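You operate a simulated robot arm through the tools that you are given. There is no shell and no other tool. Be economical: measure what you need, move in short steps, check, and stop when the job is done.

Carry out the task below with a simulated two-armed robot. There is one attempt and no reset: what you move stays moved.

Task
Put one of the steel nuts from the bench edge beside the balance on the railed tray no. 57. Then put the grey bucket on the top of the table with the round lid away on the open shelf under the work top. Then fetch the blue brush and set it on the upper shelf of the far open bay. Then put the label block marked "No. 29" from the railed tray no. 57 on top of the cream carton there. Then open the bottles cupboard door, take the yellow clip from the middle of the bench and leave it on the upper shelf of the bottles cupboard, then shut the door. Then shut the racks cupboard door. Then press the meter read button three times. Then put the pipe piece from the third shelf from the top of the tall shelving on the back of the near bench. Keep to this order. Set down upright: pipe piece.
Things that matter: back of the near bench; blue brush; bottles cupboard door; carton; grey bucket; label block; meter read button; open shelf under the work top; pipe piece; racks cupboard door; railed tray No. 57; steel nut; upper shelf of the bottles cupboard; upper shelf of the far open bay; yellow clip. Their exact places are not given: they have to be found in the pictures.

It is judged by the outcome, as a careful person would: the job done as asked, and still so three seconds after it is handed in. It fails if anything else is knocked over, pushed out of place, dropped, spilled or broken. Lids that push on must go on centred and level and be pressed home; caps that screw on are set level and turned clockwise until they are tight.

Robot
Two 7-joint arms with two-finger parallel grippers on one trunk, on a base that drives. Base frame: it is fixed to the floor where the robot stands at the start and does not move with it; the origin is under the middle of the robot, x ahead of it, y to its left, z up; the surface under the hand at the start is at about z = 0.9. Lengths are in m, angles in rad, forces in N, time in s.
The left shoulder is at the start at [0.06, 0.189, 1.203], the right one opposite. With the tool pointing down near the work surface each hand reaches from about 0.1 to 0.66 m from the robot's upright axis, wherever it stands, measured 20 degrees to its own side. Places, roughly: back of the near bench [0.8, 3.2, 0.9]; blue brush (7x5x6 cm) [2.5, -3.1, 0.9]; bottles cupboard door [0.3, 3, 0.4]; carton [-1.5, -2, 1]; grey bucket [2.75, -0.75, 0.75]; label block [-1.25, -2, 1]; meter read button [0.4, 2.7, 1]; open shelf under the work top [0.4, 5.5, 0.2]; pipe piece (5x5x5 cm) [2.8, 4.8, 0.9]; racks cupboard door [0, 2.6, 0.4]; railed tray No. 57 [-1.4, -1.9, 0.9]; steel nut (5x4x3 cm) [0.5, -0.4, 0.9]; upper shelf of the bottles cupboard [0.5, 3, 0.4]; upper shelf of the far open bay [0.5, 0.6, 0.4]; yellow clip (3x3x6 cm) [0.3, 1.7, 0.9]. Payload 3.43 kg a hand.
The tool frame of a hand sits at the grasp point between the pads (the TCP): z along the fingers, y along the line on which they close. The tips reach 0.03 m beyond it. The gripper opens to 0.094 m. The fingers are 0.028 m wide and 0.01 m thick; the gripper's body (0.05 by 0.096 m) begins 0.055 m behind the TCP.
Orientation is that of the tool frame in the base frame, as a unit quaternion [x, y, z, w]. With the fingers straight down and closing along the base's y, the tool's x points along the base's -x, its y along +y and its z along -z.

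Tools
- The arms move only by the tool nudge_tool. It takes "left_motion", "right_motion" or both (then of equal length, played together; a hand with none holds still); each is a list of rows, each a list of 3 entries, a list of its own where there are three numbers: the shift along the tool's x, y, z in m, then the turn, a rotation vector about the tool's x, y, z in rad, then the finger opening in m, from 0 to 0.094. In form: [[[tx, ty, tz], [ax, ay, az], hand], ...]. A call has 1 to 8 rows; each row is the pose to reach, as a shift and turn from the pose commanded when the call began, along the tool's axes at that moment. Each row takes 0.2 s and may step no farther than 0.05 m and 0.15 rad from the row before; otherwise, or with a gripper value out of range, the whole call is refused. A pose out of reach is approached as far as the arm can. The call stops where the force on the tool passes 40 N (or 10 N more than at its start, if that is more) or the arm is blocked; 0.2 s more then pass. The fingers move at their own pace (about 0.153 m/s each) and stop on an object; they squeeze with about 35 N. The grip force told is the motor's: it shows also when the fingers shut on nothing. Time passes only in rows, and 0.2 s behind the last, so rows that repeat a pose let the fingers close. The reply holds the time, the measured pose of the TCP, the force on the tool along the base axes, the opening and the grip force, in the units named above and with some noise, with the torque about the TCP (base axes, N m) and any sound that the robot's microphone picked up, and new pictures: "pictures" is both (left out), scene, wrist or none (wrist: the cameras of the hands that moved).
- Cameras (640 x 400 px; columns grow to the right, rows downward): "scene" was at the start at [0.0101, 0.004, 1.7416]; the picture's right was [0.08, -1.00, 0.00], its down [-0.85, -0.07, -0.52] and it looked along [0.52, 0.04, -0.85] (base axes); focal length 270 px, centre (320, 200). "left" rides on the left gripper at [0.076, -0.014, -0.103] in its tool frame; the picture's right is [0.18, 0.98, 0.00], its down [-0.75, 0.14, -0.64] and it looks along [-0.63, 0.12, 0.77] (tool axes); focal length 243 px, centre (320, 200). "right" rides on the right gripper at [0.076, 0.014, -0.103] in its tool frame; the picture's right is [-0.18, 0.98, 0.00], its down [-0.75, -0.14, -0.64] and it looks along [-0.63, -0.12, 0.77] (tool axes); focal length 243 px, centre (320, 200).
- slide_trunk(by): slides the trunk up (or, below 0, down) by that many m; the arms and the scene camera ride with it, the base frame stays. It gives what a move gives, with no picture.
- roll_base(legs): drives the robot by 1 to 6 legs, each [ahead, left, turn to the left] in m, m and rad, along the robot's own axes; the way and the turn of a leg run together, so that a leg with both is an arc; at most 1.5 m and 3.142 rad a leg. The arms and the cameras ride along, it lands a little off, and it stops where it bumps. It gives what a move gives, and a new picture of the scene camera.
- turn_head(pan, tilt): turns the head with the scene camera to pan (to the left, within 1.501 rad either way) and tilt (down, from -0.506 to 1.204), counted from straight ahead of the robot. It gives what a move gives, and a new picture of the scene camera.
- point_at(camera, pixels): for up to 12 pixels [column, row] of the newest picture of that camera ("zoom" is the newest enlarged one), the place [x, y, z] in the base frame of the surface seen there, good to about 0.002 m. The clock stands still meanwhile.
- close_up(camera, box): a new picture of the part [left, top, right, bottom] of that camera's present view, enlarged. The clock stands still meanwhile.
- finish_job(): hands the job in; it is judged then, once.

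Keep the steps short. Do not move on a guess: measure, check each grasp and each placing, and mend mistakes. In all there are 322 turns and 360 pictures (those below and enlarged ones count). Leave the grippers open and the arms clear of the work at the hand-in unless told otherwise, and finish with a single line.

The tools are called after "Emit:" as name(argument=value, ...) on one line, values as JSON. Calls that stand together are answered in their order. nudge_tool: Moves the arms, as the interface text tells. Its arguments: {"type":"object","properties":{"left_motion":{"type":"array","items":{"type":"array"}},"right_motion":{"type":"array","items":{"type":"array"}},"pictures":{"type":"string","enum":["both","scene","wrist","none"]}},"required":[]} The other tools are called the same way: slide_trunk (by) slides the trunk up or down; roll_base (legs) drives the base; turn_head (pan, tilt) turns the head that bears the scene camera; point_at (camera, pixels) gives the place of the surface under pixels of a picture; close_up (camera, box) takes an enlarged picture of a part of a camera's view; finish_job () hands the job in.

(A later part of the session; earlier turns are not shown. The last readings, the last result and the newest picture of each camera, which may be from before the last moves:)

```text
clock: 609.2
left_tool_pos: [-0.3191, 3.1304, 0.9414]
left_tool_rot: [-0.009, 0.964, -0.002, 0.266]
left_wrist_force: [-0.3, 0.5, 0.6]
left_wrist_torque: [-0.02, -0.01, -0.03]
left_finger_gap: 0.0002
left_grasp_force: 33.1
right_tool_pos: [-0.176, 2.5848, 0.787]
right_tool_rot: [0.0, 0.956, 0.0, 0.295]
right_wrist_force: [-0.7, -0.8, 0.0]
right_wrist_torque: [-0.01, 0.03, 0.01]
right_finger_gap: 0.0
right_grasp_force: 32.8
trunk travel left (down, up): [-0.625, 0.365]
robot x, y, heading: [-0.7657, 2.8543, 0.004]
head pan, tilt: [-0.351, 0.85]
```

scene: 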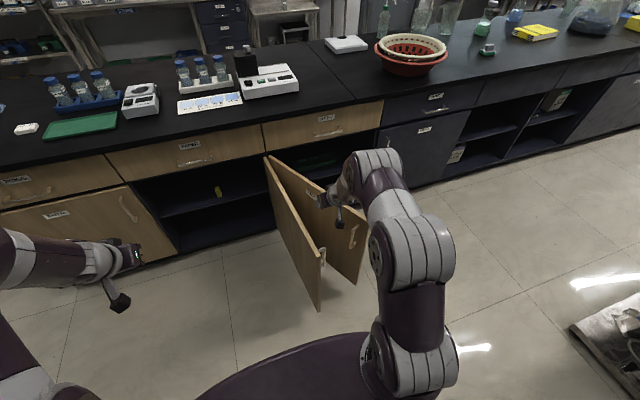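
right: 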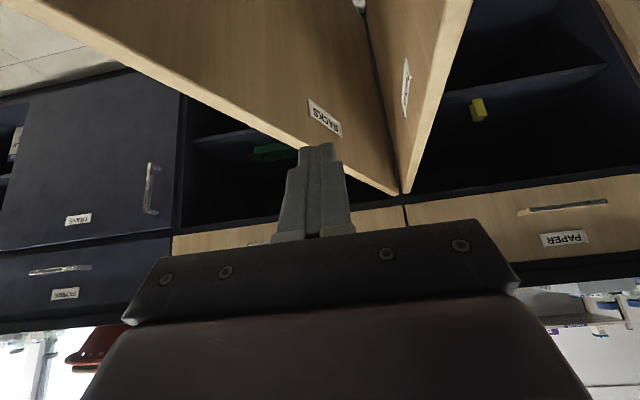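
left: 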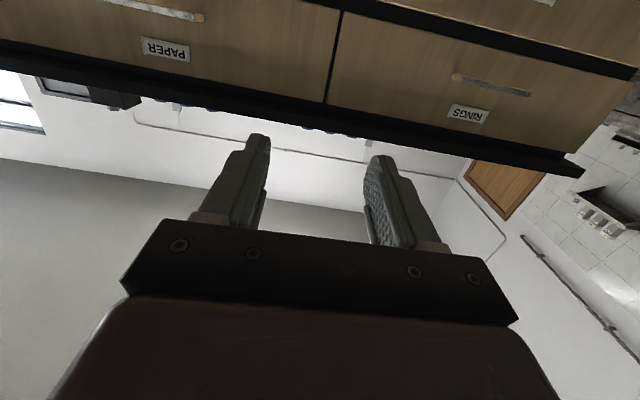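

Fingers are between the doors. Lower 0.14.

Emit:
slide_trunk(by=-0.14)

Emit:
roll_base(legs=[[0.0, 0.1, 0], [0.0, 0.12, 0]])

```text
clock: 610.9
left_tool_pos: [-0.3186, 3.1305, 0.8016]
left_tool_rot: [-0.008, 0.964, -0.002, 0.267]
left_wrist_force: [-0.6, 0.0, -0.6]
left_wrist_torque: [0.01, -0.06, 0.01]
left_finger_gap: 0.0
left_grasp_force: 33.2
right_tool_pos: [-0.1772, 2.5858, 0.6465]
right_tool_rot: [0.0, 0.955, 0.0, 0.295]
right_wrist_force: [1.2, 1.0, -0.9]
right_wrist_torque: [0.0, -0.07, 0.02]
right_finger_gap: 0.0
right_grasp_force: 33.3
trunk travel left (down, up): [-0.485, 0.505]
robot x, y, heading: [-0.7641, 2.8537, 0.003]
head pan, tilt: [-0.351, 0.85]
```

```text
clock: 612.9
left_tool_pos: [-0.3212, 3.355, 0.803]
left_tool_rot: [-0.01, 0.964, -0.003, 0.266]
left_wrist_force: [-0.3, 0.4, 0.7]
left_wrist_torque: [-0.03, 0.03, -0.02]
left_finger_gap: 0.0001
left_grasp_force: 32.9
right_tool_pos: [-0.1772, 2.8111, 0.6473]
right_tool_rot: [-0.002, 0.956, 0.0, 0.295]
right_wrist_force: [-0.3, 0.7, -0.3]
right_wrist_torque: [0.0, 0.03, -0.04]
right_finger_gap: 0.0001
right_grasp_force: 33.1
trunk travel left (down, up): [-0.485, 0.505]
robot x, y, heading: [-0.767, 3.0804, 0.009]
head pan, tilt: [-0.351, 0.85]
```

scene: 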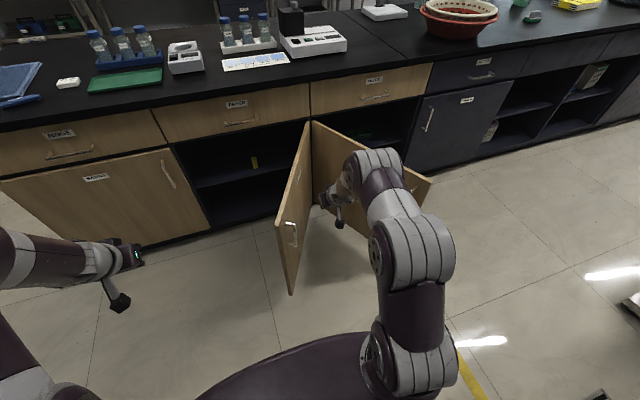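

Door swings. Continue along the arc.

Emit:
roll_base(legs=[[0.03, 0.115, 0], [0.07, 0.11, 0], [0.096, 0.089, 0]])

```text
clock: 615.9
left_tool_pos: [-0.1243, 3.6709, 0.7995]
left_tool_rot: [-0.01, 0.964, -0.002, 0.267]
left_wrist_force: [1.0, -0.3, -0.2]
left_wrist_torque: [-0.01, 0.03, -0.01]
left_finger_gap: 0.0002
left_grasp_force: 33.0
right_tool_pos: [0.019, 3.1274, 0.6458]
right_tool_rot: [-0.001, 0.956, 0.0, 0.294]
right_wrist_force: [-0.2, -0.4, 0.0]
right_wrist_torque: [-0.02, 0.01, 0.0]
right_finger_gap: 0.0
right_grasp_force: 33.3
trunk travel left (down, up): [-0.485, 0.505]
robot x, y, heading: [-0.5734, 3.3892, 0.007]
head pan, tilt: [-0.351, 0.85]
```

scene: 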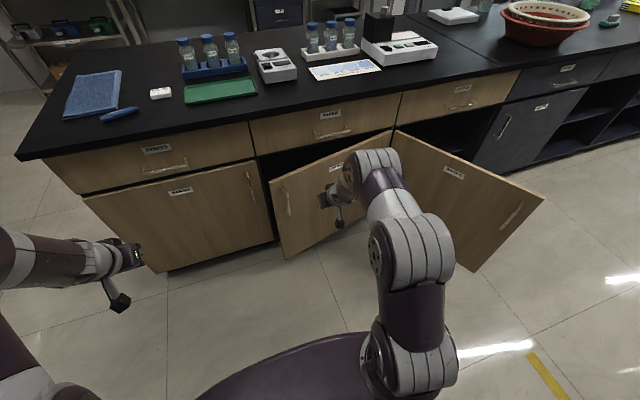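

Emit:
roll_base(legs=[[0.11, 0.03, 0], [0.08, 0.0, 0]])

```text
clock: 617.8
left_tool_pos: [0.0669, 3.7007, 0.8022]
left_tool_rot: [-0.009, 0.964, -0.002, 0.266]
left_wrist_force: [0.2, 0.9, -0.1]
left_wrist_torque: [0.0, 0.05, 0.01]
left_finger_gap: 0.0
left_grasp_force: 33.3
right_tool_pos: [0.2102, 3.1577, 0.6446]
right_tool_rot: [-0.002, 0.956, 0.0, 0.294]
right_wrist_force: [0.0, 0.4, -0.5]
right_wrist_torque: [0.02, 0.02, -0.01]
right_finger_gap: 0.0001
right_grasp_force: 33.2
trunk travel left (down, up): [-0.485, 0.505]
robot x, y, heading: [-0.3761, 3.4259, 0.009]
head pan, tilt: [-0.351, 0.85]
```

scene: 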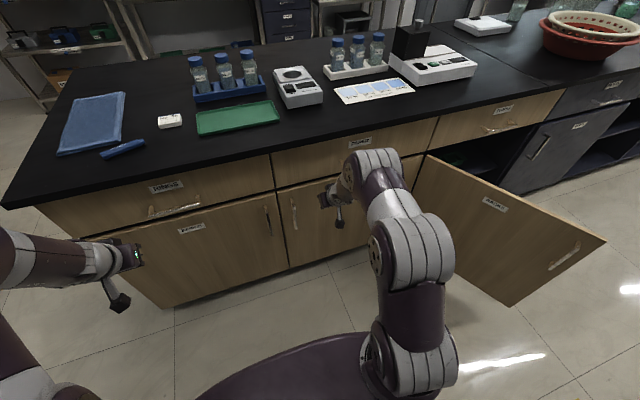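

Almost shut. Push on gently.

Emit:
roll_base(legs=[[0.03, 0.0, 0]])

Emit:
point_at(camera="scene", pixels=[[285, 200], [265, 200], [400, 200], [300, 250]])

```text
clock: 618.6
left_tool_pos: [0.0969, 3.7015, 0.8014]
left_tool_rot: [-0.008, 0.964, -0.003, 0.266]
left_wrist_force: [1.0, 0.0, 0.0]
left_wrist_torque: [-0.03, 0.01, -0.01]
left_finger_gap: 0.0
left_grasp_force: 33.4
right_tool_pos: [0.239, 3.1586, 0.6447]
right_tool_rot: [-0.001, 0.956, 0.0, 0.294]
right_wrist_force: [0.3, 0.0, -0.2]
right_wrist_torque: [-0.02, -0.02, 0.01]
right_finger_gap: 0.0
right_grasp_force: 32.6
trunk travel left (down, up): [-0.485, 0.505]
robot x, y, heading: [-0.3481, 3.421, 0.008]
head pan, tilt: [-0.351, 0.85]
```

scene: 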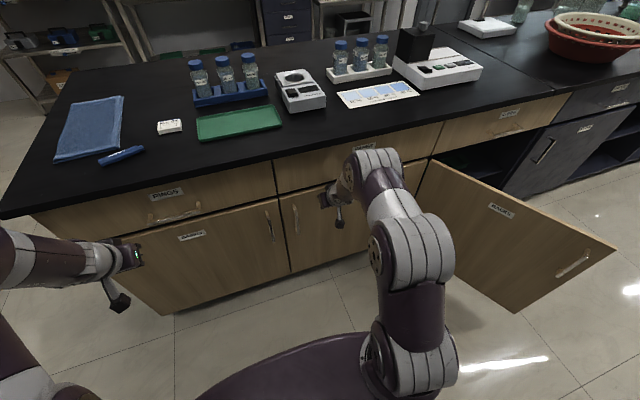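

```text
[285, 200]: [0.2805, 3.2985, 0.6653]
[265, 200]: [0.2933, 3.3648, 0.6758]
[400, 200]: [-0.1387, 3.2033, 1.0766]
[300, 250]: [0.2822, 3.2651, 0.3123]
```

Emit:
roll_base(legs=[[0.02, 0.0, 0]])

Emit:
point_at(camera="scene", pixels=[[290, 200], [300, 240], [315, 170], [270, 260]])

```text
clock: 619.5
left_tool_pos: [0.1164, 3.7013, 0.8014]
left_tool_rot: [-0.008, 0.964, -0.003, 0.267]
left_wrist_force: [-0.4, -0.4, -0.1]
left_wrist_torque: [-0.01, 0.05, -0.04]
left_finger_gap: 0.0001
left_grasp_force: 33.0
right_tool_pos: [0.2511, 3.1561, 0.6417]
right_tool_rot: [0.002, 0.958, -0.001, 0.287]
right_wrist_force: [-5.4, 1.3, 1.8]
right_wrist_torque: [-0.01, 0.04, 0.08]
right_finger_gap: 0.0
right_grasp_force: 33.3
trunk travel left (down, up): [-0.485, 0.505]
robot x, y, heading: [-0.3334, 3.4268, 0.008]
head pan, tilt: [-0.351, 0.85]
stopped in leg 1: the force on the tool passed its limit at 88 N (the readings are from after the stop); the commanded pose is now the measured one
```

scene: 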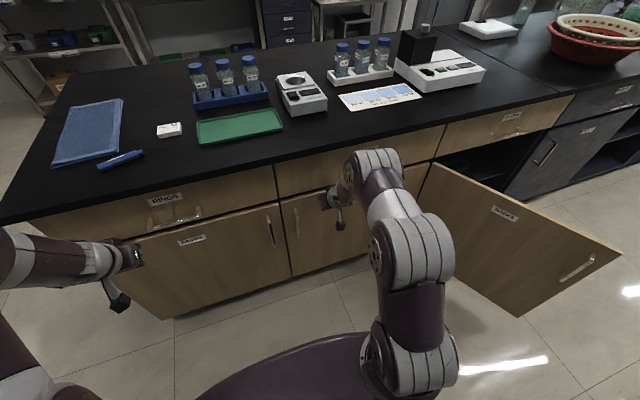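

```text
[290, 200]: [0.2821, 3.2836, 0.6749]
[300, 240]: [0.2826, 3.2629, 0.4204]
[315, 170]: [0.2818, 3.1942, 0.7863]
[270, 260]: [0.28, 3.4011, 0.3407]
```

Door is shut flush (x 0.282). Now the racks door: back off and bring the fingers to its outer side.

Emit:
roll_base(legs=[[-0.385, 0.0, -0.008], [0, -0.52, 0]])

```text
clock: 624.6
left_tool_pos: [-0.2646, 3.1797, 0.8023]
left_tool_rot: [-0.005, 0.964, -0.003, 0.267]
left_wrist_force: [-0.2, 0.2, -0.1]
left_wrist_torque: [0.02, -0.03, 0.03]
left_finger_gap: 0.0001
left_grasp_force: 32.9
right_tool_pos: [-0.131, 2.6337, 0.6415]
right_tool_rot: [0.005, 0.958, -0.003, 0.287]
right_wrist_force: [-0.7, -0.2, 1.0]
right_wrist_torque: [0.02, 0.04, -0.01]
right_finger_gap: 0.0001
right_grasp_force: 33.5
trunk travel left (down, up): [-0.485, 0.505]
robot x, y, heading: [-0.7144, 2.9046, -0.001]
head pan, tilt: [-0.351, 0.85]
```

scene: 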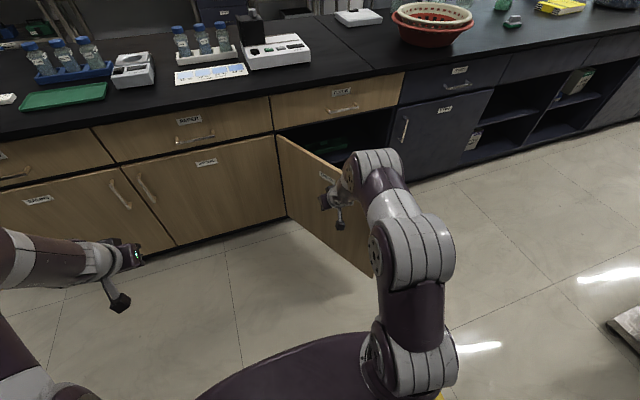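

Emit:
roll_base(legs=[[0.033, -0.105, 0], [0.059, -0.092, 0], [0.081, -0.074, 0]])

```text
clock: 627.4
left_tool_pos: [-0.0872, 2.9089, 0.8012]
left_tool_rot: [-0.004, 0.964, -0.003, 0.267]
left_wrist_force: [0.6, -0.2, 0.8]
left_wrist_torque: [0.03, 0.01, 0.03]
left_finger_gap: 0.0
left_grasp_force: 32.1
right_tool_pos: [0.0435, 2.3607, 0.6405]
right_tool_rot: [0.006, 0.958, -0.002, 0.286]
right_wrist_force: [0.3, 1.2, -0.2]
right_wrist_torque: [-0.01, 0.02, 0.04]
right_finger_gap: 0.0
right_grasp_force: 33.0
trunk travel left (down, up): [-0.485, 0.505]
robot x, y, heading: [-0.5419, 2.6388, -0.005]
head pan, tilt: [-0.351, 0.85]
```

scene: 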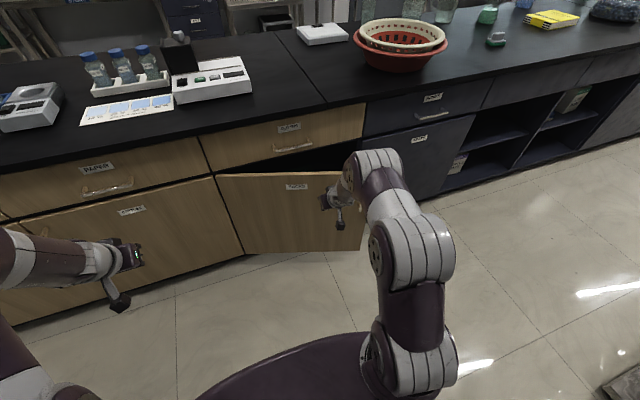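

Emit:
roll_base(legs=[[0.097, -0.051, 0], [0.071, -0.015, 0], [0.02, 0, 0]])

```text
clock: 629.6
left_tool_pos: [0.1026, 2.8401, 0.8008]
left_tool_rot: [-0.003, 0.964, -0.003, 0.265]
left_wrist_force: [0.3, -0.3, -0.8]
left_wrist_torque: [0.01, 0.03, 0.0]
left_finger_gap: 0.0002
left_grasp_force: 33.2
right_tool_pos: [0.2322, 2.2936, 0.6397]
right_tool_rot: [0.007, 0.958, -0.003, 0.287]
right_wrist_force: [0.5, 0.1, 0.0]
right_wrist_torque: [-0.03, 0.02, 0.03]
right_finger_gap: 0.0001
right_grasp_force: 33.0
trunk travel left (down, up): [-0.485, 0.505]
robot x, y, heading: [-0.3504, 2.5673, -0.006]
head pan, tilt: [-0.351, 0.85]
```

scene: 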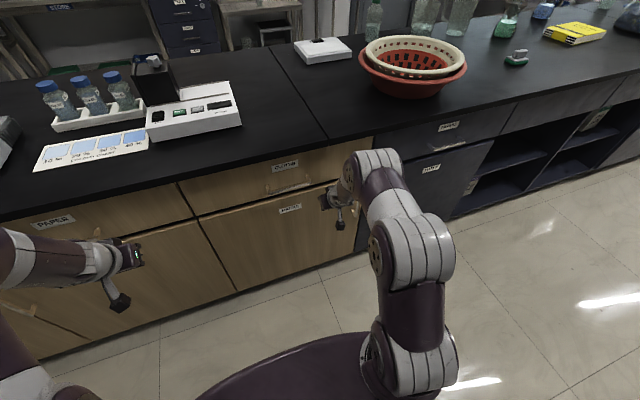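

Nearly shut. Push the last bit.

Emit:
roll_base(legs=[[0.035, 0, 0]])

Emit:
point_at(camera="scene", pixels=[[300, 220], [330, 245], [285, 170], [240, 250], [345, 235]])

```text
clock: 630.5
left_tool_pos: [0.1329, 2.8397, 0.8027]
left_tool_rot: [-0.001, 0.964, -0.004, 0.266]
left_wrist_force: [-0.9, -0.4, 0.2]
left_wrist_torque: [0.01, 0.04, 0.0]
left_finger_gap: 0.0002
left_grasp_force: 32.6
right_tool_pos: [0.2518, 2.2925, 0.632]
right_tool_rot: [0.01, 0.961, -0.005, 0.275]
right_wrist_force: [-6.5, 1.3, 3.8]
right_wrist_torque: [0.02, 0.15, 0.03]
right_finger_gap: 0.0001
right_grasp_force: 32.8
trunk travel left (down, up): [-0.485, 0.505]
robot x, y, heading: [-0.3142, 2.568, -0.01]
head pan, tilt: [-0.351, 0.85]
stopped in leg 1: the force on the tool passed its limit at 92 N (the readings are from after the stop); the commanded pose is now the measured one
```

scene: 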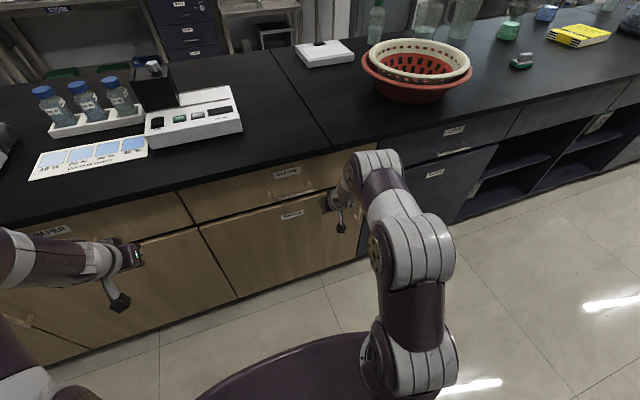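

```text
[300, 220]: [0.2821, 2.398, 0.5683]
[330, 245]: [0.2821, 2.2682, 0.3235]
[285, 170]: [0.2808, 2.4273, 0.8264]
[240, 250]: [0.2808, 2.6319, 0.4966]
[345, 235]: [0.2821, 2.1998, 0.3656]
```

Racks door is flush. Next: the meter. Back off, raise the trunk, look at the device near [0.4,2.7].

Emit:
roll_base(legs=[[-0.25, 0, 0.01]])

Emit:
slide_trunk(by=0.38)

Emit:
turn_head(pan=0.05, tilt=0.65)

Emit:
close_up(camera="scene", box=[220, 120, 420, 245])

```text
clock: 632.4
left_tool_pos: [-0.1243, 2.8451, 0.8027]
left_tool_rot: [-0.004, 0.963, -0.003, 0.268]
left_wrist_force: [0.3, -0.3, -0.4]
left_wrist_torque: [0.04, 0.0, 0.0]
left_finger_gap: 0.0
left_grasp_force: 32.2
right_tool_pos: [-0.0003, 2.2974, 0.6335]
right_tool_rot: [0.008, 0.961, -0.004, 0.275]
right_wrist_force: [-0.4, -0.2, -0.1]
right_wrist_torque: [0.03, 0.04, -0.02]
right_finger_gap: 0.0
right_grasp_force: 33.0
trunk travel left (down, up): [-0.485, 0.505]
robot x, y, heading: [-0.5749, 2.569, -0.005]
head pan, tilt: [-0.351, 0.85]
```

scene: 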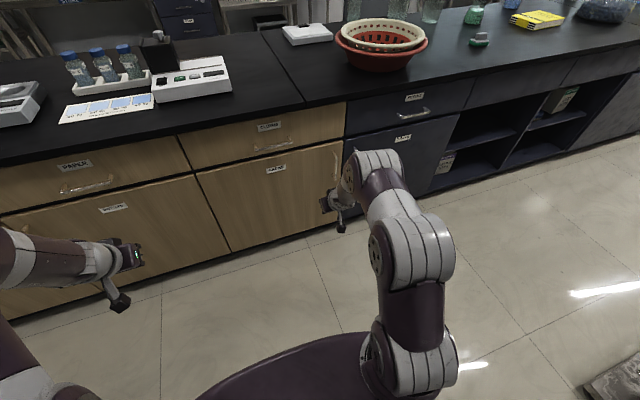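

```text
clock: 636.0
left_tool_pos: [-0.1221, 2.845, 1.1833]
left_tool_rot: [-0.005, 0.964, -0.002, 0.266]
left_wrist_force: [-0.7, -1.2, -0.4]
left_wrist_torque: [0.03, 0.03, -0.02]
left_finger_gap: 0.0001
left_grasp_force: 32.6
right_tool_pos: [0.0004, 2.2968, 1.014]
right_tool_rot: [0.007, 0.961, -0.004, 0.275]
right_wrist_force: [-1.0, 0.7, 0.5]
right_wrist_torque: [0.01, -0.01, -0.03]
right_finger_gap: 0.0001
right_grasp_force: 33.2
trunk travel left (down, up): [-0.865, 0.125]
robot x, y, heading: [-0.5726, 2.5692, -0.005]
head pan, tilt: [-0.351, 0.85]
```

```text
clock: 636.9
left_tool_pos: [-0.1236, 2.8447, 1.1823]
left_tool_rot: [-0.005, 0.964, -0.003, 0.266]
left_wrist_force: [0.0, 0.5, 0.2]
left_wrist_torque: [0.0, 0.0, 0.0]
left_finger_gap: 0.0
left_grasp_force: 32.6
right_tool_pos: [0.0002, 2.2968, 1.0124]
right_tool_rot: [0.007, 0.961, -0.003, 0.275]
right_wrist_force: [0.2, 0.5, 0.2]
right_wrist_torque: [-0.02, 0.01, 0.01]
right_finger_gap: 0.0
right_grasp_force: 32.9
trunk travel left (down, up): [-0.865, 0.125]
robot x, y, heading: [-0.5769, 2.5704, -0.001]
head pan, tilt: [0.051, 0.649]
```

scene: 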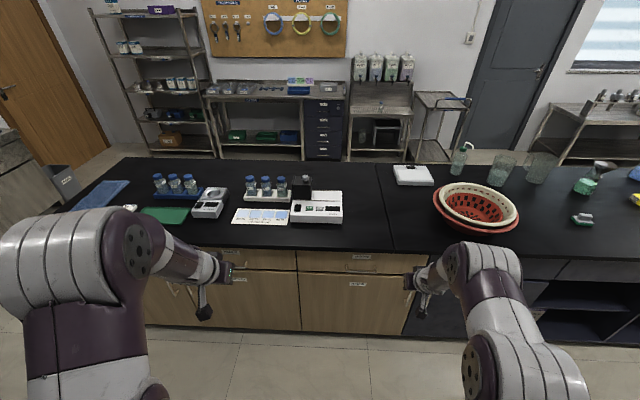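

```text
3.20 times, centred on (320, 182) of scene
```

zoom: 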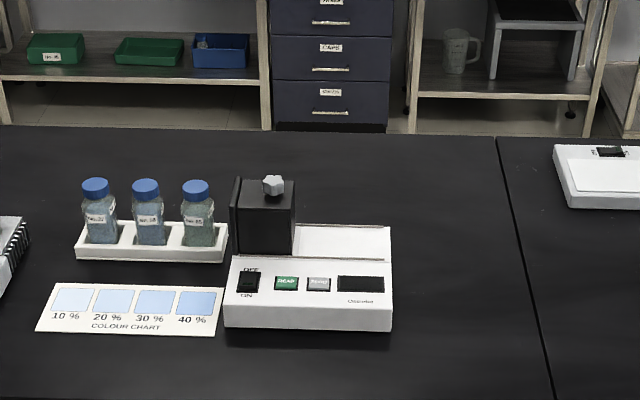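

The READ button is the green one at zoom (286,284). Measure it closely.

Emit:
close_up(camera="scene", box=[288, 196, 348, 232])

```text
10.67 times, centred on (318, 214) of scene
```

zoom: 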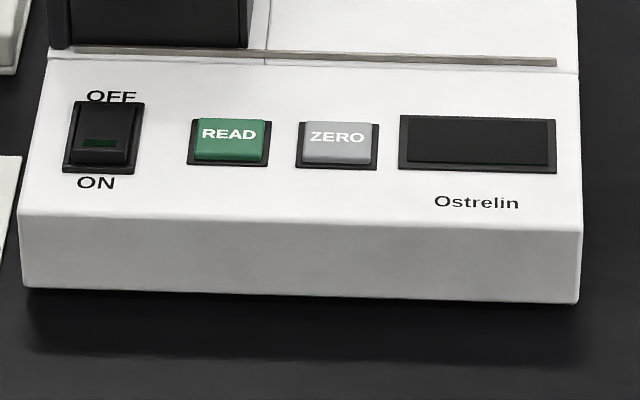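

Emit:
point_at(camera="zoom", pixels=[[229, 136], [200, 135], [262, 138], [229, 120], [229, 153], [229, 172], [285, 145], [310, 200], [105, 130], [340, 138], [200, 240]])

```text
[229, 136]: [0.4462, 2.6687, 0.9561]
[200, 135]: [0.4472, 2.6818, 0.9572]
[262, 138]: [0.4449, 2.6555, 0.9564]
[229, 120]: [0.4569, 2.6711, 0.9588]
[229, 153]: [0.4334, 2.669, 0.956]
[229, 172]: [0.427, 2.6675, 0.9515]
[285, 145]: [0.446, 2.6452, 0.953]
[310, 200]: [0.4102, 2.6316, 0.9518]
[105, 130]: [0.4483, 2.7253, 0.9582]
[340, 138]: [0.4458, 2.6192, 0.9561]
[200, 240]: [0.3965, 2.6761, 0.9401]
```

READ button centre [0.445,2.669], top 0.957. Raise 5 cm, line up at y 2.669, then drive forward.

Emit:
slide_trunk(by=0.06)

Emit:
roll_base(legs=[[0, 0.372, 0], [0.37, 0, 0]])

```text
clock: 637.9
left_tool_pos: [-0.1227, 2.8449, 1.2424]
left_tool_rot: [-0.004, 0.964, -0.004, 0.267]
left_wrist_force: [-0.3, 0.4, -0.9]
left_wrist_torque: [-0.01, -0.01, -0.02]
left_finger_gap: 0.0003
left_grasp_force: 33.0
right_tool_pos: [-0.0, 2.2978, 1.074]
right_tool_rot: [0.007, 0.961, -0.004, 0.275]
right_wrist_force: [-0.1, -0.7, 0.3]
right_wrist_torque: [0.0, -0.01, 0.0]
right_finger_gap: 0.0001
right_grasp_force: 33.5
trunk travel left (down, up): [-0.925, 0.065]
robot x, y, heading: [-0.5757, 2.573, -0.002]
head pan, tilt: [0.051, 0.649]
```

```text
clock: 642.2
left_tool_pos: [0.2451, 3.222, 1.2417]
left_tool_rot: [-0.009, 0.963, -0.001, 0.268]
left_wrist_force: [-0.8, 0.0, 0.4]
left_wrist_torque: [-0.01, -0.02, 0.03]
left_finger_gap: 0.0
left_grasp_force: 32.7
right_tool_pos: [0.3731, 2.6769, 1.0738]
right_tool_rot: [0.003, 0.961, -0.003, 0.275]
right_wrist_force: [-0.2, 0.1, 0.8]
right_wrist_torque: [0.0, -0.02, 0.0]
right_finger_gap: 0.0
right_grasp_force: 33.2
trunk travel left (down, up): [-0.925, 0.065]
robot x, y, heading: [-0.1996, 2.9437, 0.002]
head pan, tilt: [0.051, 0.649]
```

scene: 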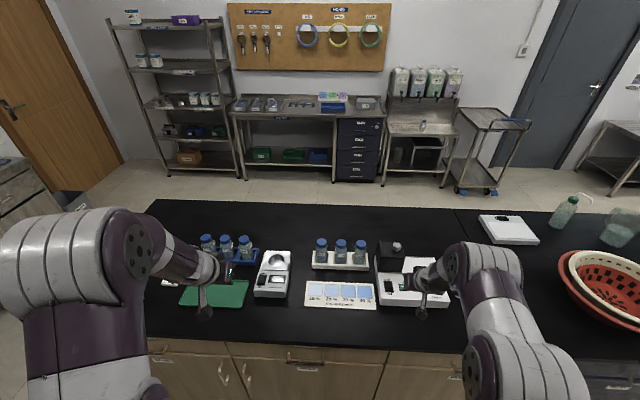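

Move to just above the button and look.

Emit:
nudge_tool(right_motion=[[[-0.009, -0.004, 0.043], [0, 0, 0], 0.0], [[-0.018, -0.008, 0.0866], [0, 0, 0], 0.0], [[-0.018, -0.008, 0.0866], [0, 0, 0], 0.0]], pictures="wrist")

Emit:
turn_head(pan=-0.3, tilt=0.75)

Emit:
close_up(camera="scene", box=[180, 160, 380, 285])

```text
clock: 643.0
left_tool_pos: [0.2445, 3.222, 1.2431]
left_tool_rot: [-0.009, 0.963, -0.001, 0.268]
left_wrist_force: [-1.2, -0.6, -0.2]
left_wrist_torque: [0.01, 0.01, -0.01]
left_finger_gap: 0.0
left_grasp_force: 32.6
right_tool_pos: [0.4329, 2.6682, 1.0101]
right_tool_rot: [0.003, 0.962, -0.002, 0.275]
right_wrist_force: [-0.6, -0.8, 0.4]
right_wrist_torque: [-0.02, 0.0, 0.02]
right_finger_gap: 0.0
right_grasp_force: 33.2
trunk travel left (down, up): [-0.925, 0.065]
robot x, y, heading: [-0.1995, 2.9424, 0.005]
head pan, tilt: [0.051, 0.649]
```

right: 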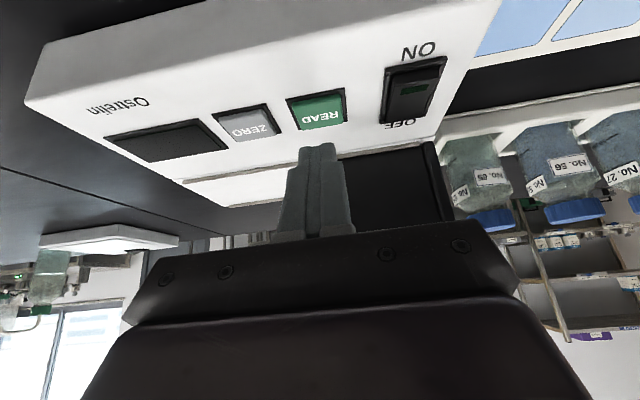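

```text
clock: 643.9
left_tool_pos: [0.2465, 3.222, 1.2421]
left_tool_rot: [-0.009, 0.964, -0.001, 0.267]
left_wrist_force: [0.4, 0.0, 0.0]
left_wrist_torque: [0.02, -0.01, -0.03]
left_finger_gap: 0.0
left_grasp_force: 32.9
right_tool_pos: [0.4342, 2.6673, 1.0101]
right_tool_rot: [0.003, 0.962, -0.002, 0.274]
right_wrist_force: [0.0, 0.3, 0.6]
right_wrist_torque: [-0.02, -0.02, 0.02]
right_finger_gap: 0.0001
right_grasp_force: 33.3
trunk travel left (down, up): [-0.925, 0.065]
robot x, y, heading: [-0.2006, 2.9487, 0.006]
head pan, tilt: [-0.3, 0.75]
```

scene: 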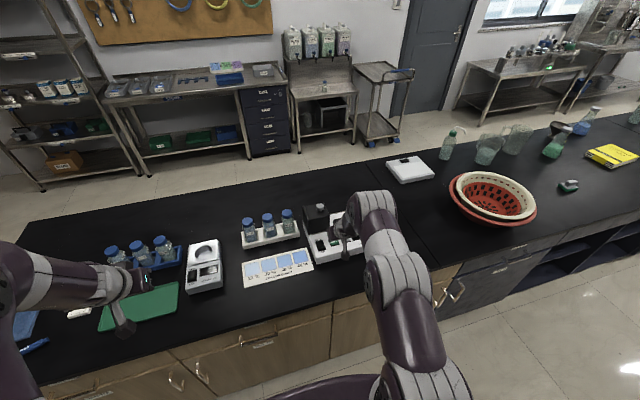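

```text
3.20 times, centred on (280, 222) of scene
```

zoom: 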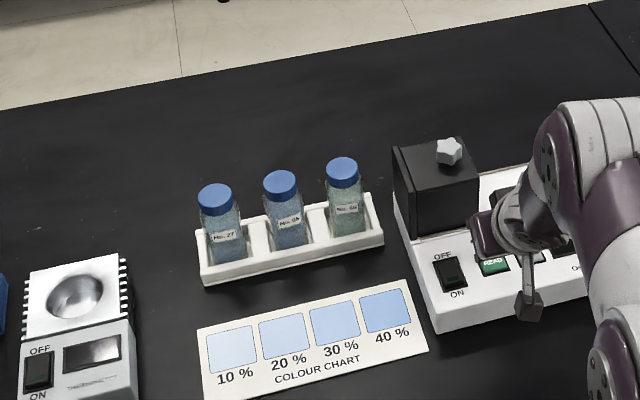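

Aligned with READ. First press: descend stepwise and read force/sound.

Emit:
nudge_tool(right_motion=[[[0.0074, 0, 0.0119], [0, 0, 0], 0.0], [[0.0106, 0, 0.017], [0, 0, 0], 0.0], [[0.0122, 0, 0.0195], [0, 0, 0], 0.0]], pictures="wrist")

```text
clock: 644.7
left_tool_pos: [0.2453, 3.2227, 1.243]
left_tool_rot: [-0.009, 0.964, -0.002, 0.267]
left_wrist_force: [-0.1, -0.2, -0.2]
left_wrist_torque: [-0.03, 0.03, 0.02]
left_finger_gap: 0.0001
left_grasp_force: 32.9
right_tool_pos: [0.4348, 2.6681, 0.9877]
right_tool_rot: [0.002, 0.961, -0.002, 0.276]
right_wrist_force: [0.8, -0.9, 2.2]
right_wrist_torque: [-0.02, -0.01, 0.01]
right_finger_gap: 0.0
right_grasp_force: 32.6
trunk travel left (down, up): [-0.925, 0.065]
robot x, y, heading: [-0.2018, 2.9464, 0.002]
head pan, tilt: [-0.3, 0.75]
heard: click
```

right: 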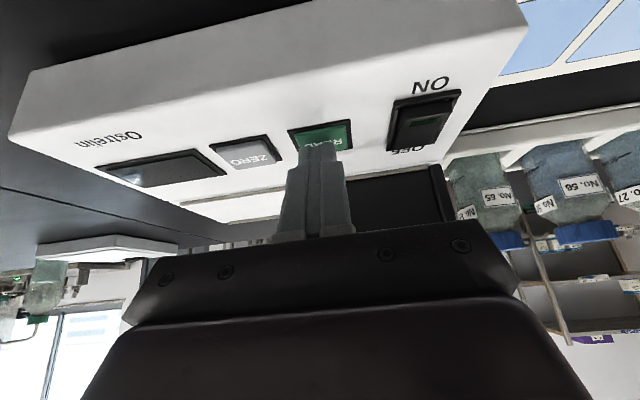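

One click. Release and press a second time.

Emit:
nudge_tool(right_motion=[[[-0.0053, 0, -0.0085], [0, 0, 0], 0.0], [[-0.0063, 0, -0.0102], [0, 0, 0], 0.0], [[-0.0063, 0, -0.0102], [0, 0, 0], 0.0]], pictures="none")

Emit:
nudge_tool(right_motion=[[[0.0032, 0, 0.0051], [0, 0, 0], 0.0], [[0.0063, 0, 0.0102], [0, 0, 0], 0.0], [[0.0063, 0, 0.0102], [0, 0, 0], 0.0]], pictures="none")

```text
clock: 645.5
left_tool_pos: [0.2463, 3.2213, 1.2426]
left_tool_rot: [-0.008, 0.964, -0.002, 0.266]
left_wrist_force: [0.3, 0.4, 0.2]
left_wrist_torque: [-0.01, -0.03, 0.01]
left_finger_gap: 0.0
left_grasp_force: 32.7
right_tool_pos: [0.4345, 2.6669, 0.9981]
right_tool_rot: [0.002, 0.961, -0.002, 0.275]
right_wrist_force: [-0.7, 0.0, 0.1]
right_wrist_torque: [-0.02, 0.01, 0.01]
right_finger_gap: 0.0002
right_grasp_force: 33.2
trunk travel left (down, up): [-0.925, 0.065]
robot x, y, heading: [-0.2029, 2.943, 0.008]
head pan, tilt: [-0.3, 0.75]
```

```text
clock: 646.3
left_tool_pos: [0.2445, 3.2232, 1.2425]
left_tool_rot: [-0.009, 0.964, -0.002, 0.266]
left_wrist_force: [0.2, -0.1, 0.4]
left_wrist_torque: [-0.03, 0.0, -0.01]
left_finger_gap: 0.0
left_grasp_force: 33.3
right_tool_pos: [0.4337, 2.6669, 0.9876]
right_tool_rot: [0.003, 0.961, -0.003, 0.276]
right_wrist_force: [1.2, -0.2, 5.3]
right_wrist_torque: [0.02, -0.04, -0.02]
right_finger_gap: 0.0003
right_grasp_force: 33.1
trunk travel left (down, up): [-0.925, 0.065]
robot x, y, heading: [-0.2015, 2.9428, 0.008]
head pan, tilt: [-0.3, 0.75]
heard: click
```

Second click. Release and press a third time, then withdraw.

Emit:
nudge_tool(right_motion=[[[-0.0053, 0, -0.0085], [0, 0, 0], 0.0], [[-0.0063, 0, -0.0102], [0, 0, 0], 0.0], [[-0.0063, 0, -0.0102], [0, 0, 0], 0.0]], pictures="none")

Emit:
nudge_tool(right_motion=[[[0.0032, 0, 0.0051], [0, 0, 0], 0.0], [[0.0063, 0, 0.0102], [0, 0, 0], 0.0], [[0.0063, 0, 0.0102], [0, 0, 0], 0.0]], pictures="none")

Emit:
nudge_tool(right_motion=[[[-0.01, 0, -0.02], [0, 0, 0], 0.0], [[-0.03, 0, -0.05], [0, 0, 0], 0.0], [[-0.04, 0, -0.085], [0, 0, 0], 0.0]], pictures="none")

Emit:
close_up(camera="scene", box=[180, 160, 440, 320])

```text
clock: 647.1
left_tool_pos: [0.2453, 3.2216, 1.2428]
left_tool_rot: [-0.01, 0.964, -0.001, 0.266]
left_wrist_force: [-0.1, -0.2, 0.7]
left_wrist_torque: [-0.01, 0.02, 0.02]
left_finger_gap: 0.0002
left_grasp_force: 33.1
right_tool_pos: [0.4336, 2.6675, 0.9986]
right_tool_rot: [0.004, 0.961, -0.001, 0.275]
right_wrist_force: [0.5, -0.4, 0.6]
right_wrist_torque: [-0.05, 0.03, 0.01]
right_finger_gap: 0.0001
right_grasp_force: 32.9
trunk travel left (down, up): [-0.925, 0.065]
robot x, y, heading: [-0.2029, 2.9476, 0.005]
head pan, tilt: [-0.3, 0.75]
```

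```text
clock: 647.9
left_tool_pos: [0.2465, 3.2224, 1.2425]
left_tool_rot: [-0.009, 0.964, -0.002, 0.267]
left_wrist_force: [-0.4, 0.7, -0.7]
left_wrist_torque: [-0.04, 0.03, 0.0]
left_finger_gap: 0.0
left_grasp_force: 33.5
right_tool_pos: [0.434, 2.6663, 0.9875]
right_tool_rot: [0.003, 0.961, -0.002, 0.275]
right_wrist_force: [0.0, -0.9, 4.4]
right_wrist_torque: [-0.01, 0.03, -0.03]
right_finger_gap: 0.0001
right_grasp_force: 33.2
trunk travel left (down, up): [-0.925, 0.065]
robot x, y, heading: [-0.201, 2.941, 0.003]
head pan, tilt: [-0.3, 0.75]
heard: click
```

```text
clock: 648.7
left_tool_pos: [0.2446, 3.2221, 1.2416]
left_tool_rot: [-0.009, 0.963, -0.002, 0.268]
left_wrist_force: [-0.3, -0.3, 0.2]
left_wrist_torque: [-0.02, -0.01, 0.03]
left_finger_gap: 0.0
left_grasp_force: 33.0
right_tool_pos: [0.4221, 2.6687, 1.0815]
right_tool_rot: [0.003, 0.961, -0.002, 0.275]
right_wrist_force: [0.9, 1.4, 0.5]
right_wrist_torque: [0.0, 0.02, -0.01]
right_finger_gap: 0.0
right_grasp_force: 33.5
trunk travel left (down, up): [-0.925, 0.065]
robot x, y, heading: [-0.1997, 2.949, 0.005]
head pan, tilt: [-0.3, 0.75]
```

```text
2.46 times, centred on (310, 240) of scene
```

zoom: 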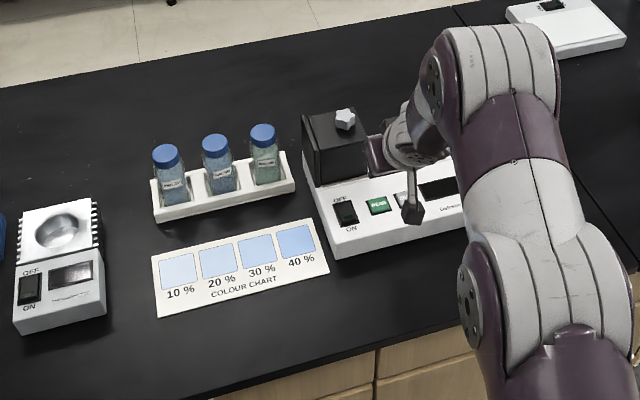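

Three clicks. Now the pipe piece: back off and look toward the north passage.

Emit:
roll_base(legs=[[-0.35, 0, 0]])

Emit:
turn_head(pan=1.1, tilt=0.5)

Emit:
point_at(camera="scene", pixels=[[320, 330], [200, 300], [400, 250], [100, 250], [500, 300], [300, 250]])

```text
clock: 650.9
left_tool_pos: [-0.0967, 3.2195, 1.2426]
left_tool_rot: [-0.008, 0.964, -0.001, 0.265]
left_wrist_force: [-0.1, 0.3, 0.1]
left_wrist_torque: [0.03, 0.0, 0.01]
left_finger_gap: 0.0
left_grasp_force: 32.6
right_tool_pos: [0.0784, 2.6646, 1.0814]
right_tool_rot: [0.004, 0.962, -0.003, 0.274]
right_wrist_force: [-0.4, -0.7, -0.5]
right_wrist_torque: [0.01, -0.04, 0.05]
right_finger_gap: 0.0003
right_grasp_force: 33.1
trunk travel left (down, up): [-0.925, 0.065]
robot x, y, heading: [-0.5467, 2.9411, 0.001]
head pan, tilt: [-0.3, 0.75]
```

scene: 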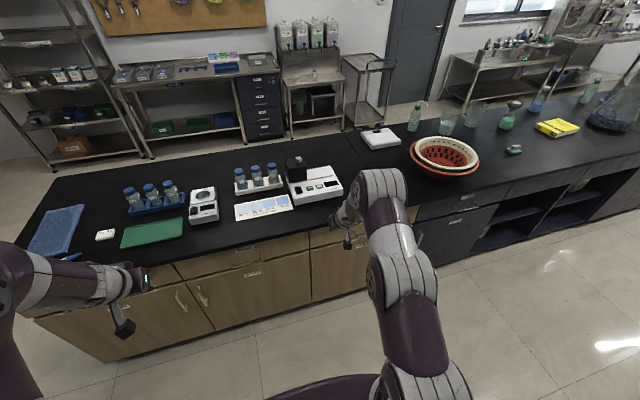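

```text
clock: 652.5
left_tool_pos: [-0.0992, 3.2193, 1.2421]
left_tool_rot: [-0.007, 0.964, -0.002, 0.266]
left_wrist_force: [-0.3, -0.9, 0.1]
left_wrist_torque: [-0.03, 0.01, -0.03]
left_finger_gap: 0.0001
left_grasp_force: 32.7
right_tool_pos: [0.0764, 2.6655, 1.0799]
right_tool_rot: [0.005, 0.962, -0.002, 0.274]
right_wrist_force: [-0.1, 0.1, 0.2]
right_wrist_torque: [-0.03, 0.01, 0.01]
right_finger_gap: 0.0
right_grasp_force: 33.0
trunk travel left (down, up): [-0.925, 0.065]
robot x, y, heading: [-0.5481, 2.9375, 0.003]
head pan, tilt: [1.1, 0.499]
```

scene: 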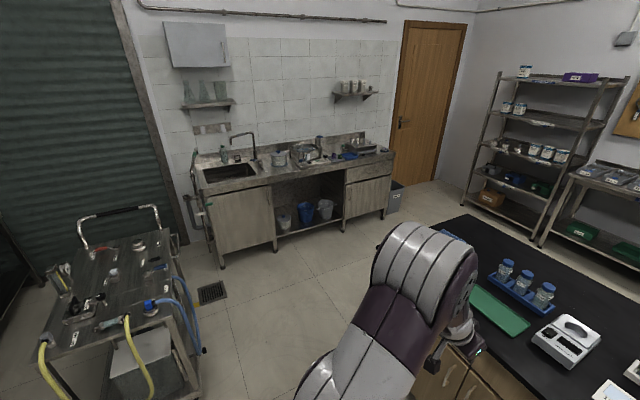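

```text
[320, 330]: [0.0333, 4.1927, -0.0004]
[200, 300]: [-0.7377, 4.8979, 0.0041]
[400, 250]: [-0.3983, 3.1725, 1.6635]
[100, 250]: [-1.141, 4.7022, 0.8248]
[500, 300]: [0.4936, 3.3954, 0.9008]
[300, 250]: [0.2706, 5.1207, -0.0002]
```

Emit:
roll_base(legs=[[0.05, 0.75, 0], [0.55, 0.85, 0], [1.3, 0, 0]])

Emit:
turn_head(pan=0.2, tilt=0.4)

```text
clock: 667.4
left_tool_pos: [1.8092, 4.7361, 1.2416]
left_tool_rot: [0.017, 0.964, -0.009, 0.266]
left_wrist_force: [0.9, 0.5, -0.1]
left_wrist_torque: [-0.02, -0.02, -0.01]
left_finger_gap: 0.0
left_grasp_force: 32.7
right_tool_pos: [1.957, 4.1737, 1.0808]
right_tool_rot: [0.029, 0.961, -0.01, 0.275]
right_wrist_force: [-0.5, -0.5, -0.6]
right_wrist_torque: [-0.01, -0.02, -0.02]
right_finger_gap: 0.0
right_grasp_force: 32.7
trunk travel left (down, up): [-0.925, 0.065]
robot x, y, heading: [1.3436, 4.486, -0.044]
head pan, tilt: [1.1, 0.499]
```

scene: 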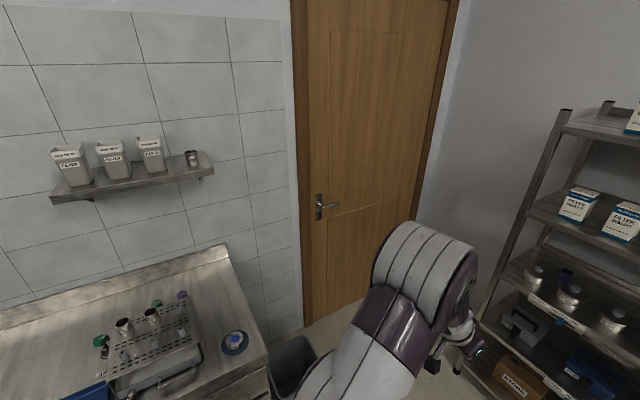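

```text
clock: 668.6
left_tool_pos: [1.8093, 4.7366, 1.2427]
left_tool_rot: [0.016, 0.964, -0.008, 0.266]
left_wrist_force: [-0.6, 0.1, 0.0]
left_wrist_torque: [0.01, 0.02, 0.01]
left_finger_gap: 0.0
left_grasp_force: 33.1
right_tool_pos: [1.9561, 4.174, 1.0805]
right_tool_rot: [0.029, 0.961, -0.01, 0.274]
right_wrist_force: [1.1, 1.1, -0.3]
right_wrist_torque: [0.01, -0.01, -0.02]
right_finger_gap: 0.0002
right_grasp_force: 32.8
trunk travel left (down, up): [-0.925, 0.065]
robot x, y, heading: [1.3493, 4.4811, -0.046]
head pan, tilt: [0.201, 0.4]
```

scene: 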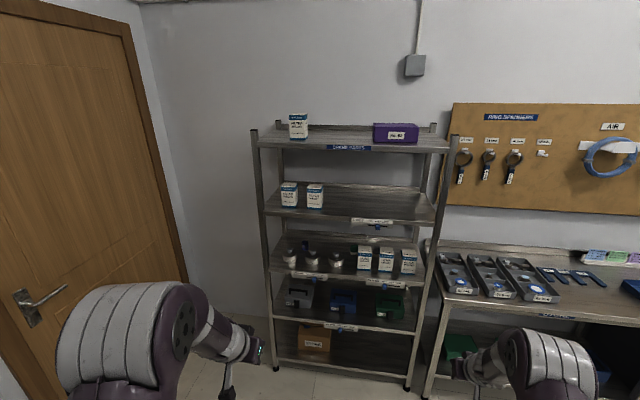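

Emit:
close_up(camera="scene", box=[250, 210, 450, 335])

```text
3.20 times, centred on (350, 272) of scene
```

zoom: 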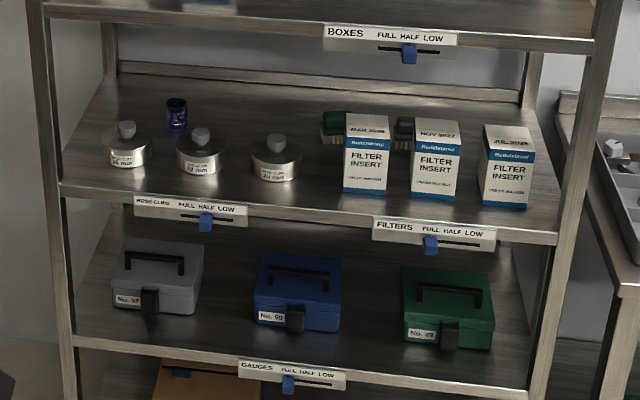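

Emit:
point_at(camera="zoom", pixels=[[176, 112], [335, 120], [405, 125], [200, 150], [280, 160], [125, 150], [365, 160], [435, 160], [505, 165], [230, 195], [50, 190], [560, 230]])

Emit:
close_up(camera="scene", box=[275, 232, 355, 282])

Emit:
close_up(camera="scene", box=[340, 235, 420, 285])

```text
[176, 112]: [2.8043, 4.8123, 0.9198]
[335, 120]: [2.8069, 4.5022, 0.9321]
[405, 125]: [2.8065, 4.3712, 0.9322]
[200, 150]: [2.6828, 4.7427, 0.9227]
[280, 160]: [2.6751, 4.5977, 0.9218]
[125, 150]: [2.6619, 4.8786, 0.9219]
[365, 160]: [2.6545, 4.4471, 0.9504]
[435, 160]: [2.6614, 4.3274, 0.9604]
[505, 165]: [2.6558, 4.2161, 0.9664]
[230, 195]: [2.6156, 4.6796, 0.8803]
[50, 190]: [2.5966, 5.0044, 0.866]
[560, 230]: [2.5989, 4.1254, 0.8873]
```

```text
8.00 times, centred on (315, 257) of scene
```

zoom: 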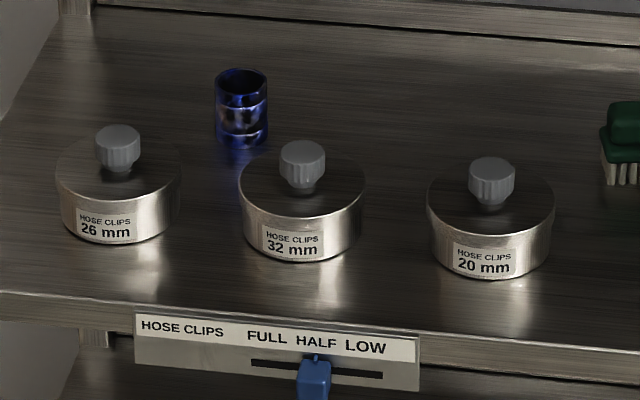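

```text
8.00 times, centred on (380, 260) of scene
```

zoom: 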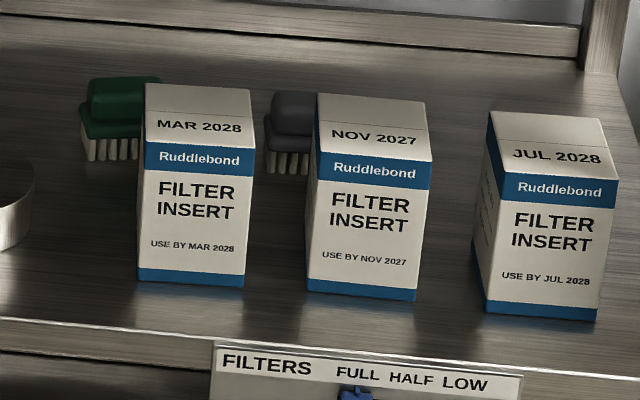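

The pipe piece is the blue cylinder at [2.804,4.812], behind the gap between two tins. Measure heights around it.

Emit:
point_at(camera="scene", pixels=[[305, 242], [305, 247], [302, 248], [308, 248], [305, 252], [350, 217], [300, 212], [290, 248], [313, 250], [336, 253], [320, 240], [300, 270]])

```text
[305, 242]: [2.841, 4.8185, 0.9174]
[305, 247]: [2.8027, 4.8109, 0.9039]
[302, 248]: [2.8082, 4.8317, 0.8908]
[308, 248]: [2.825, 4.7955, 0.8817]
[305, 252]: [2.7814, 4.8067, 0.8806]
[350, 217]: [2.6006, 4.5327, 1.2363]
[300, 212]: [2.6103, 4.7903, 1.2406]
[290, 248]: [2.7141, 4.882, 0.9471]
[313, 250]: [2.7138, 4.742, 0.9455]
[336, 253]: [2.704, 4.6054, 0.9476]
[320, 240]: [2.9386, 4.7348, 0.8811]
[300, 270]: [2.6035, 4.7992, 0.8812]
```

Plan: pitch the right hand to ~0.9, lower the trunk so the arm enters level between shelves, and reach between the tins' knobs.

Emit:
nudge_tool(right_motion=[[[0, 0, 0], [0, -0.12, 0], 0.03], [[0, 0, 0], [0, -0.24, 0], 0.062], [[0, 0, 0], [0, -0.345, 0], 0.062], [[0, 0, 0], [0, -0.345, 0], 0.062]], pictures="none")

Emit:
slide_trunk(by=-0.22)

Emit:
nudge_tool(right_motion=[[[-0.04, 0, -0.02], [0, 0, 0], 0.062], [[-0.08, 0, -0.05], [0, 0, 0], 0.062], [[-0.085, 0, -0.06], [0, 0, 0], 0.062], [[-0.085, 0, -0.06], [0, 0, 0], 0.062]], pictures="none")

```text
clock: 669.6
left_tool_pos: [1.8078, 4.7372, 1.2417]
left_tool_rot: [0.017, 0.964, -0.008, 0.267]
left_wrist_force: [0.1, 0.0, 1.0]
left_wrist_torque: [0.0, -0.01, -0.01]
left_finger_gap: 0.0
left_grasp_force: 32.5
right_tool_pos: [1.9562, 4.1735, 1.0808]
right_tool_rot: [0.027, 0.899, -0.015, 0.437]
right_wrist_force: [-0.6, -1.0, -0.3]
right_wrist_torque: [-0.02, 0.04, -0.02]
right_finger_gap: 0.0622
right_grasp_force: 0.1
right hand out of reach, approached as far as the arm can: row 1
trunk travel left (down, up): [-0.925, 0.065]
robot x, y, heading: [1.3467, 4.481, -0.051]
head pan, tilt: [0.201, 0.4]
```

```text
clock: 671.9
left_tool_pos: [1.8088, 4.7355, 1.022]
left_tool_rot: [0.016, 0.964, -0.008, 0.266]
left_wrist_force: [0.5, -0.1, 0.7]
left_wrist_torque: [0.0, 0.03, -0.01]
left_finger_gap: 0.0001
left_grasp_force: 32.6
right_tool_pos: [1.9557, 4.1739, 0.8584]
right_tool_rot: [0.027, 0.899, -0.015, 0.436]
right_wrist_force: [-1.0, 0.7, -0.9]
right_wrist_torque: [0.01, -0.02, 0.01]
right_finger_gap: 0.0621
right_grasp_force: 0.1
trunk travel left (down, up): [-0.705, 0.285]
robot x, y, heading: [1.3479, 4.4844, -0.051]
head pan, tilt: [0.201, 0.4]
```

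```text
clock: 672.9
left_tool_pos: [1.8081, 4.7367, 1.0224]
left_tool_rot: [0.016, 0.964, -0.008, 0.266]
left_wrist_force: [-0.1, -0.9, -0.1]
left_wrist_torque: [0.01, 0.0, -0.01]
left_finger_gap: 0.0
left_grasp_force: 32.8
right_tool_pos: [1.9629, 4.1742, 0.9647]
right_tool_rot: [0.026, 0.899, -0.014, 0.436]
right_wrist_force: [0.7, 1.4, -0.8]
right_wrist_torque: [0.0, 0.02, 0.0]
right_finger_gap: 0.0621
right_grasp_force: 0.1
trunk travel left (down, up): [-0.705, 0.285]
robot x, y, heading: [1.349, 4.486, -0.052]
head pan, tilt: [0.201, 0.4]
```

Drive to the shelving, stopping with the hand just in front.

Emit:
roll_base(legs=[[0, 0, 0.051], [0.3, 0.607, 0], [0.26, 0, 0]])

Emit:
close_up(camera="right", box=[0, 0, 640, 400])

```text
clock: 676.4
left_tool_pos: [2.036, 5.2741, 1.0199]
left_tool_rot: [-0.023, 0.964, 0.001, 0.265]
left_wrist_force: [0.4, 0.7, -0.6]
left_wrist_torque: [-0.06, 0.0, -0.04]
left_finger_gap: 0.0
left_grasp_force: 32.8
right_tool_pos: [2.2359, 4.7266, 0.9649]
right_tool_rot: [-0.012, 0.9, 0.002, 0.435]
right_wrist_force: [0.2, 0.5, -0.2]
right_wrist_torque: [-0.01, -0.03, -0.05]
right_finger_gap: 0.062
right_grasp_force: 0.0
trunk travel left (down, up): [-0.705, 0.285]
robot x, y, heading: [1.593, 4.98, 0.036]
head pan, tilt: [0.201, 0.4]
stopped in leg 2: the robot was blocked; the commanded pose is now the measured one
```

scene: 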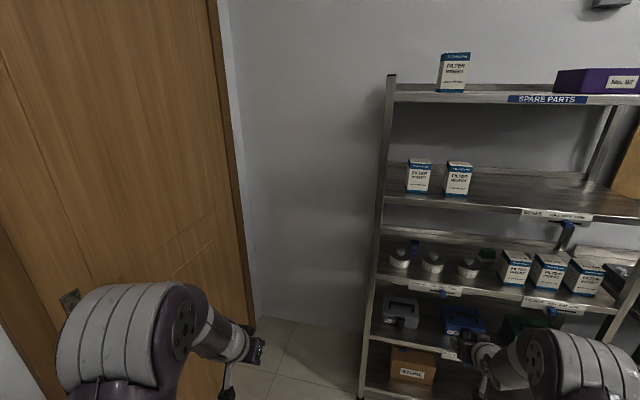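

```text
1.00 times, centred on (320, 200) of right (not enlarged: the box is as wide or as high as the picture)
```

zoom: 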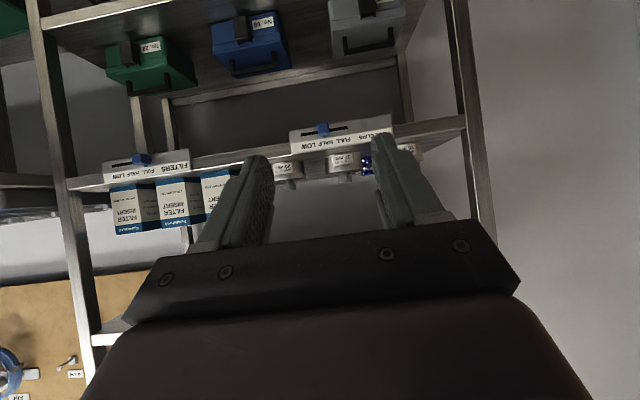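

Blocked – probably the waste bin near the counter end. Look at it.

Emit:
turn_head(pan=1.3, tilt=1.0)

```text
clock: 677.7
left_tool_pos: [2.0329, 5.2708, 1.0213]
left_tool_rot: [-0.023, 0.963, 0.002, 0.267]
left_wrist_force: [-0.1, 0.3, -0.2]
left_wrist_torque: [0.03, 0.05, 0.02]
left_finger_gap: 0.0
left_grasp_force: 33.3
right_tool_pos: [2.2347, 4.723, 0.9647]
right_tool_rot: [-0.01, 0.9, 0.003, 0.436]
right_wrist_force: [-0.2, 0.6, -0.3]
right_wrist_torque: [0.01, -0.01, 0.02]
right_finger_gap: 0.062
right_grasp_force: 0.0
trunk travel left (down, up): [-0.705, 0.285]
robot x, y, heading: [1.5942, 4.9831, 0.035]
head pan, tilt: [1.3, 1.0]
```

scene: 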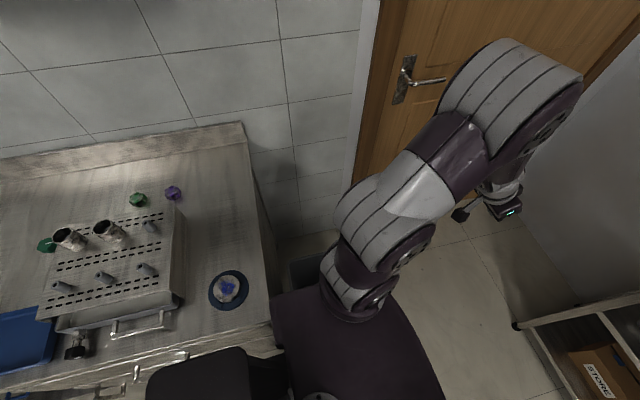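

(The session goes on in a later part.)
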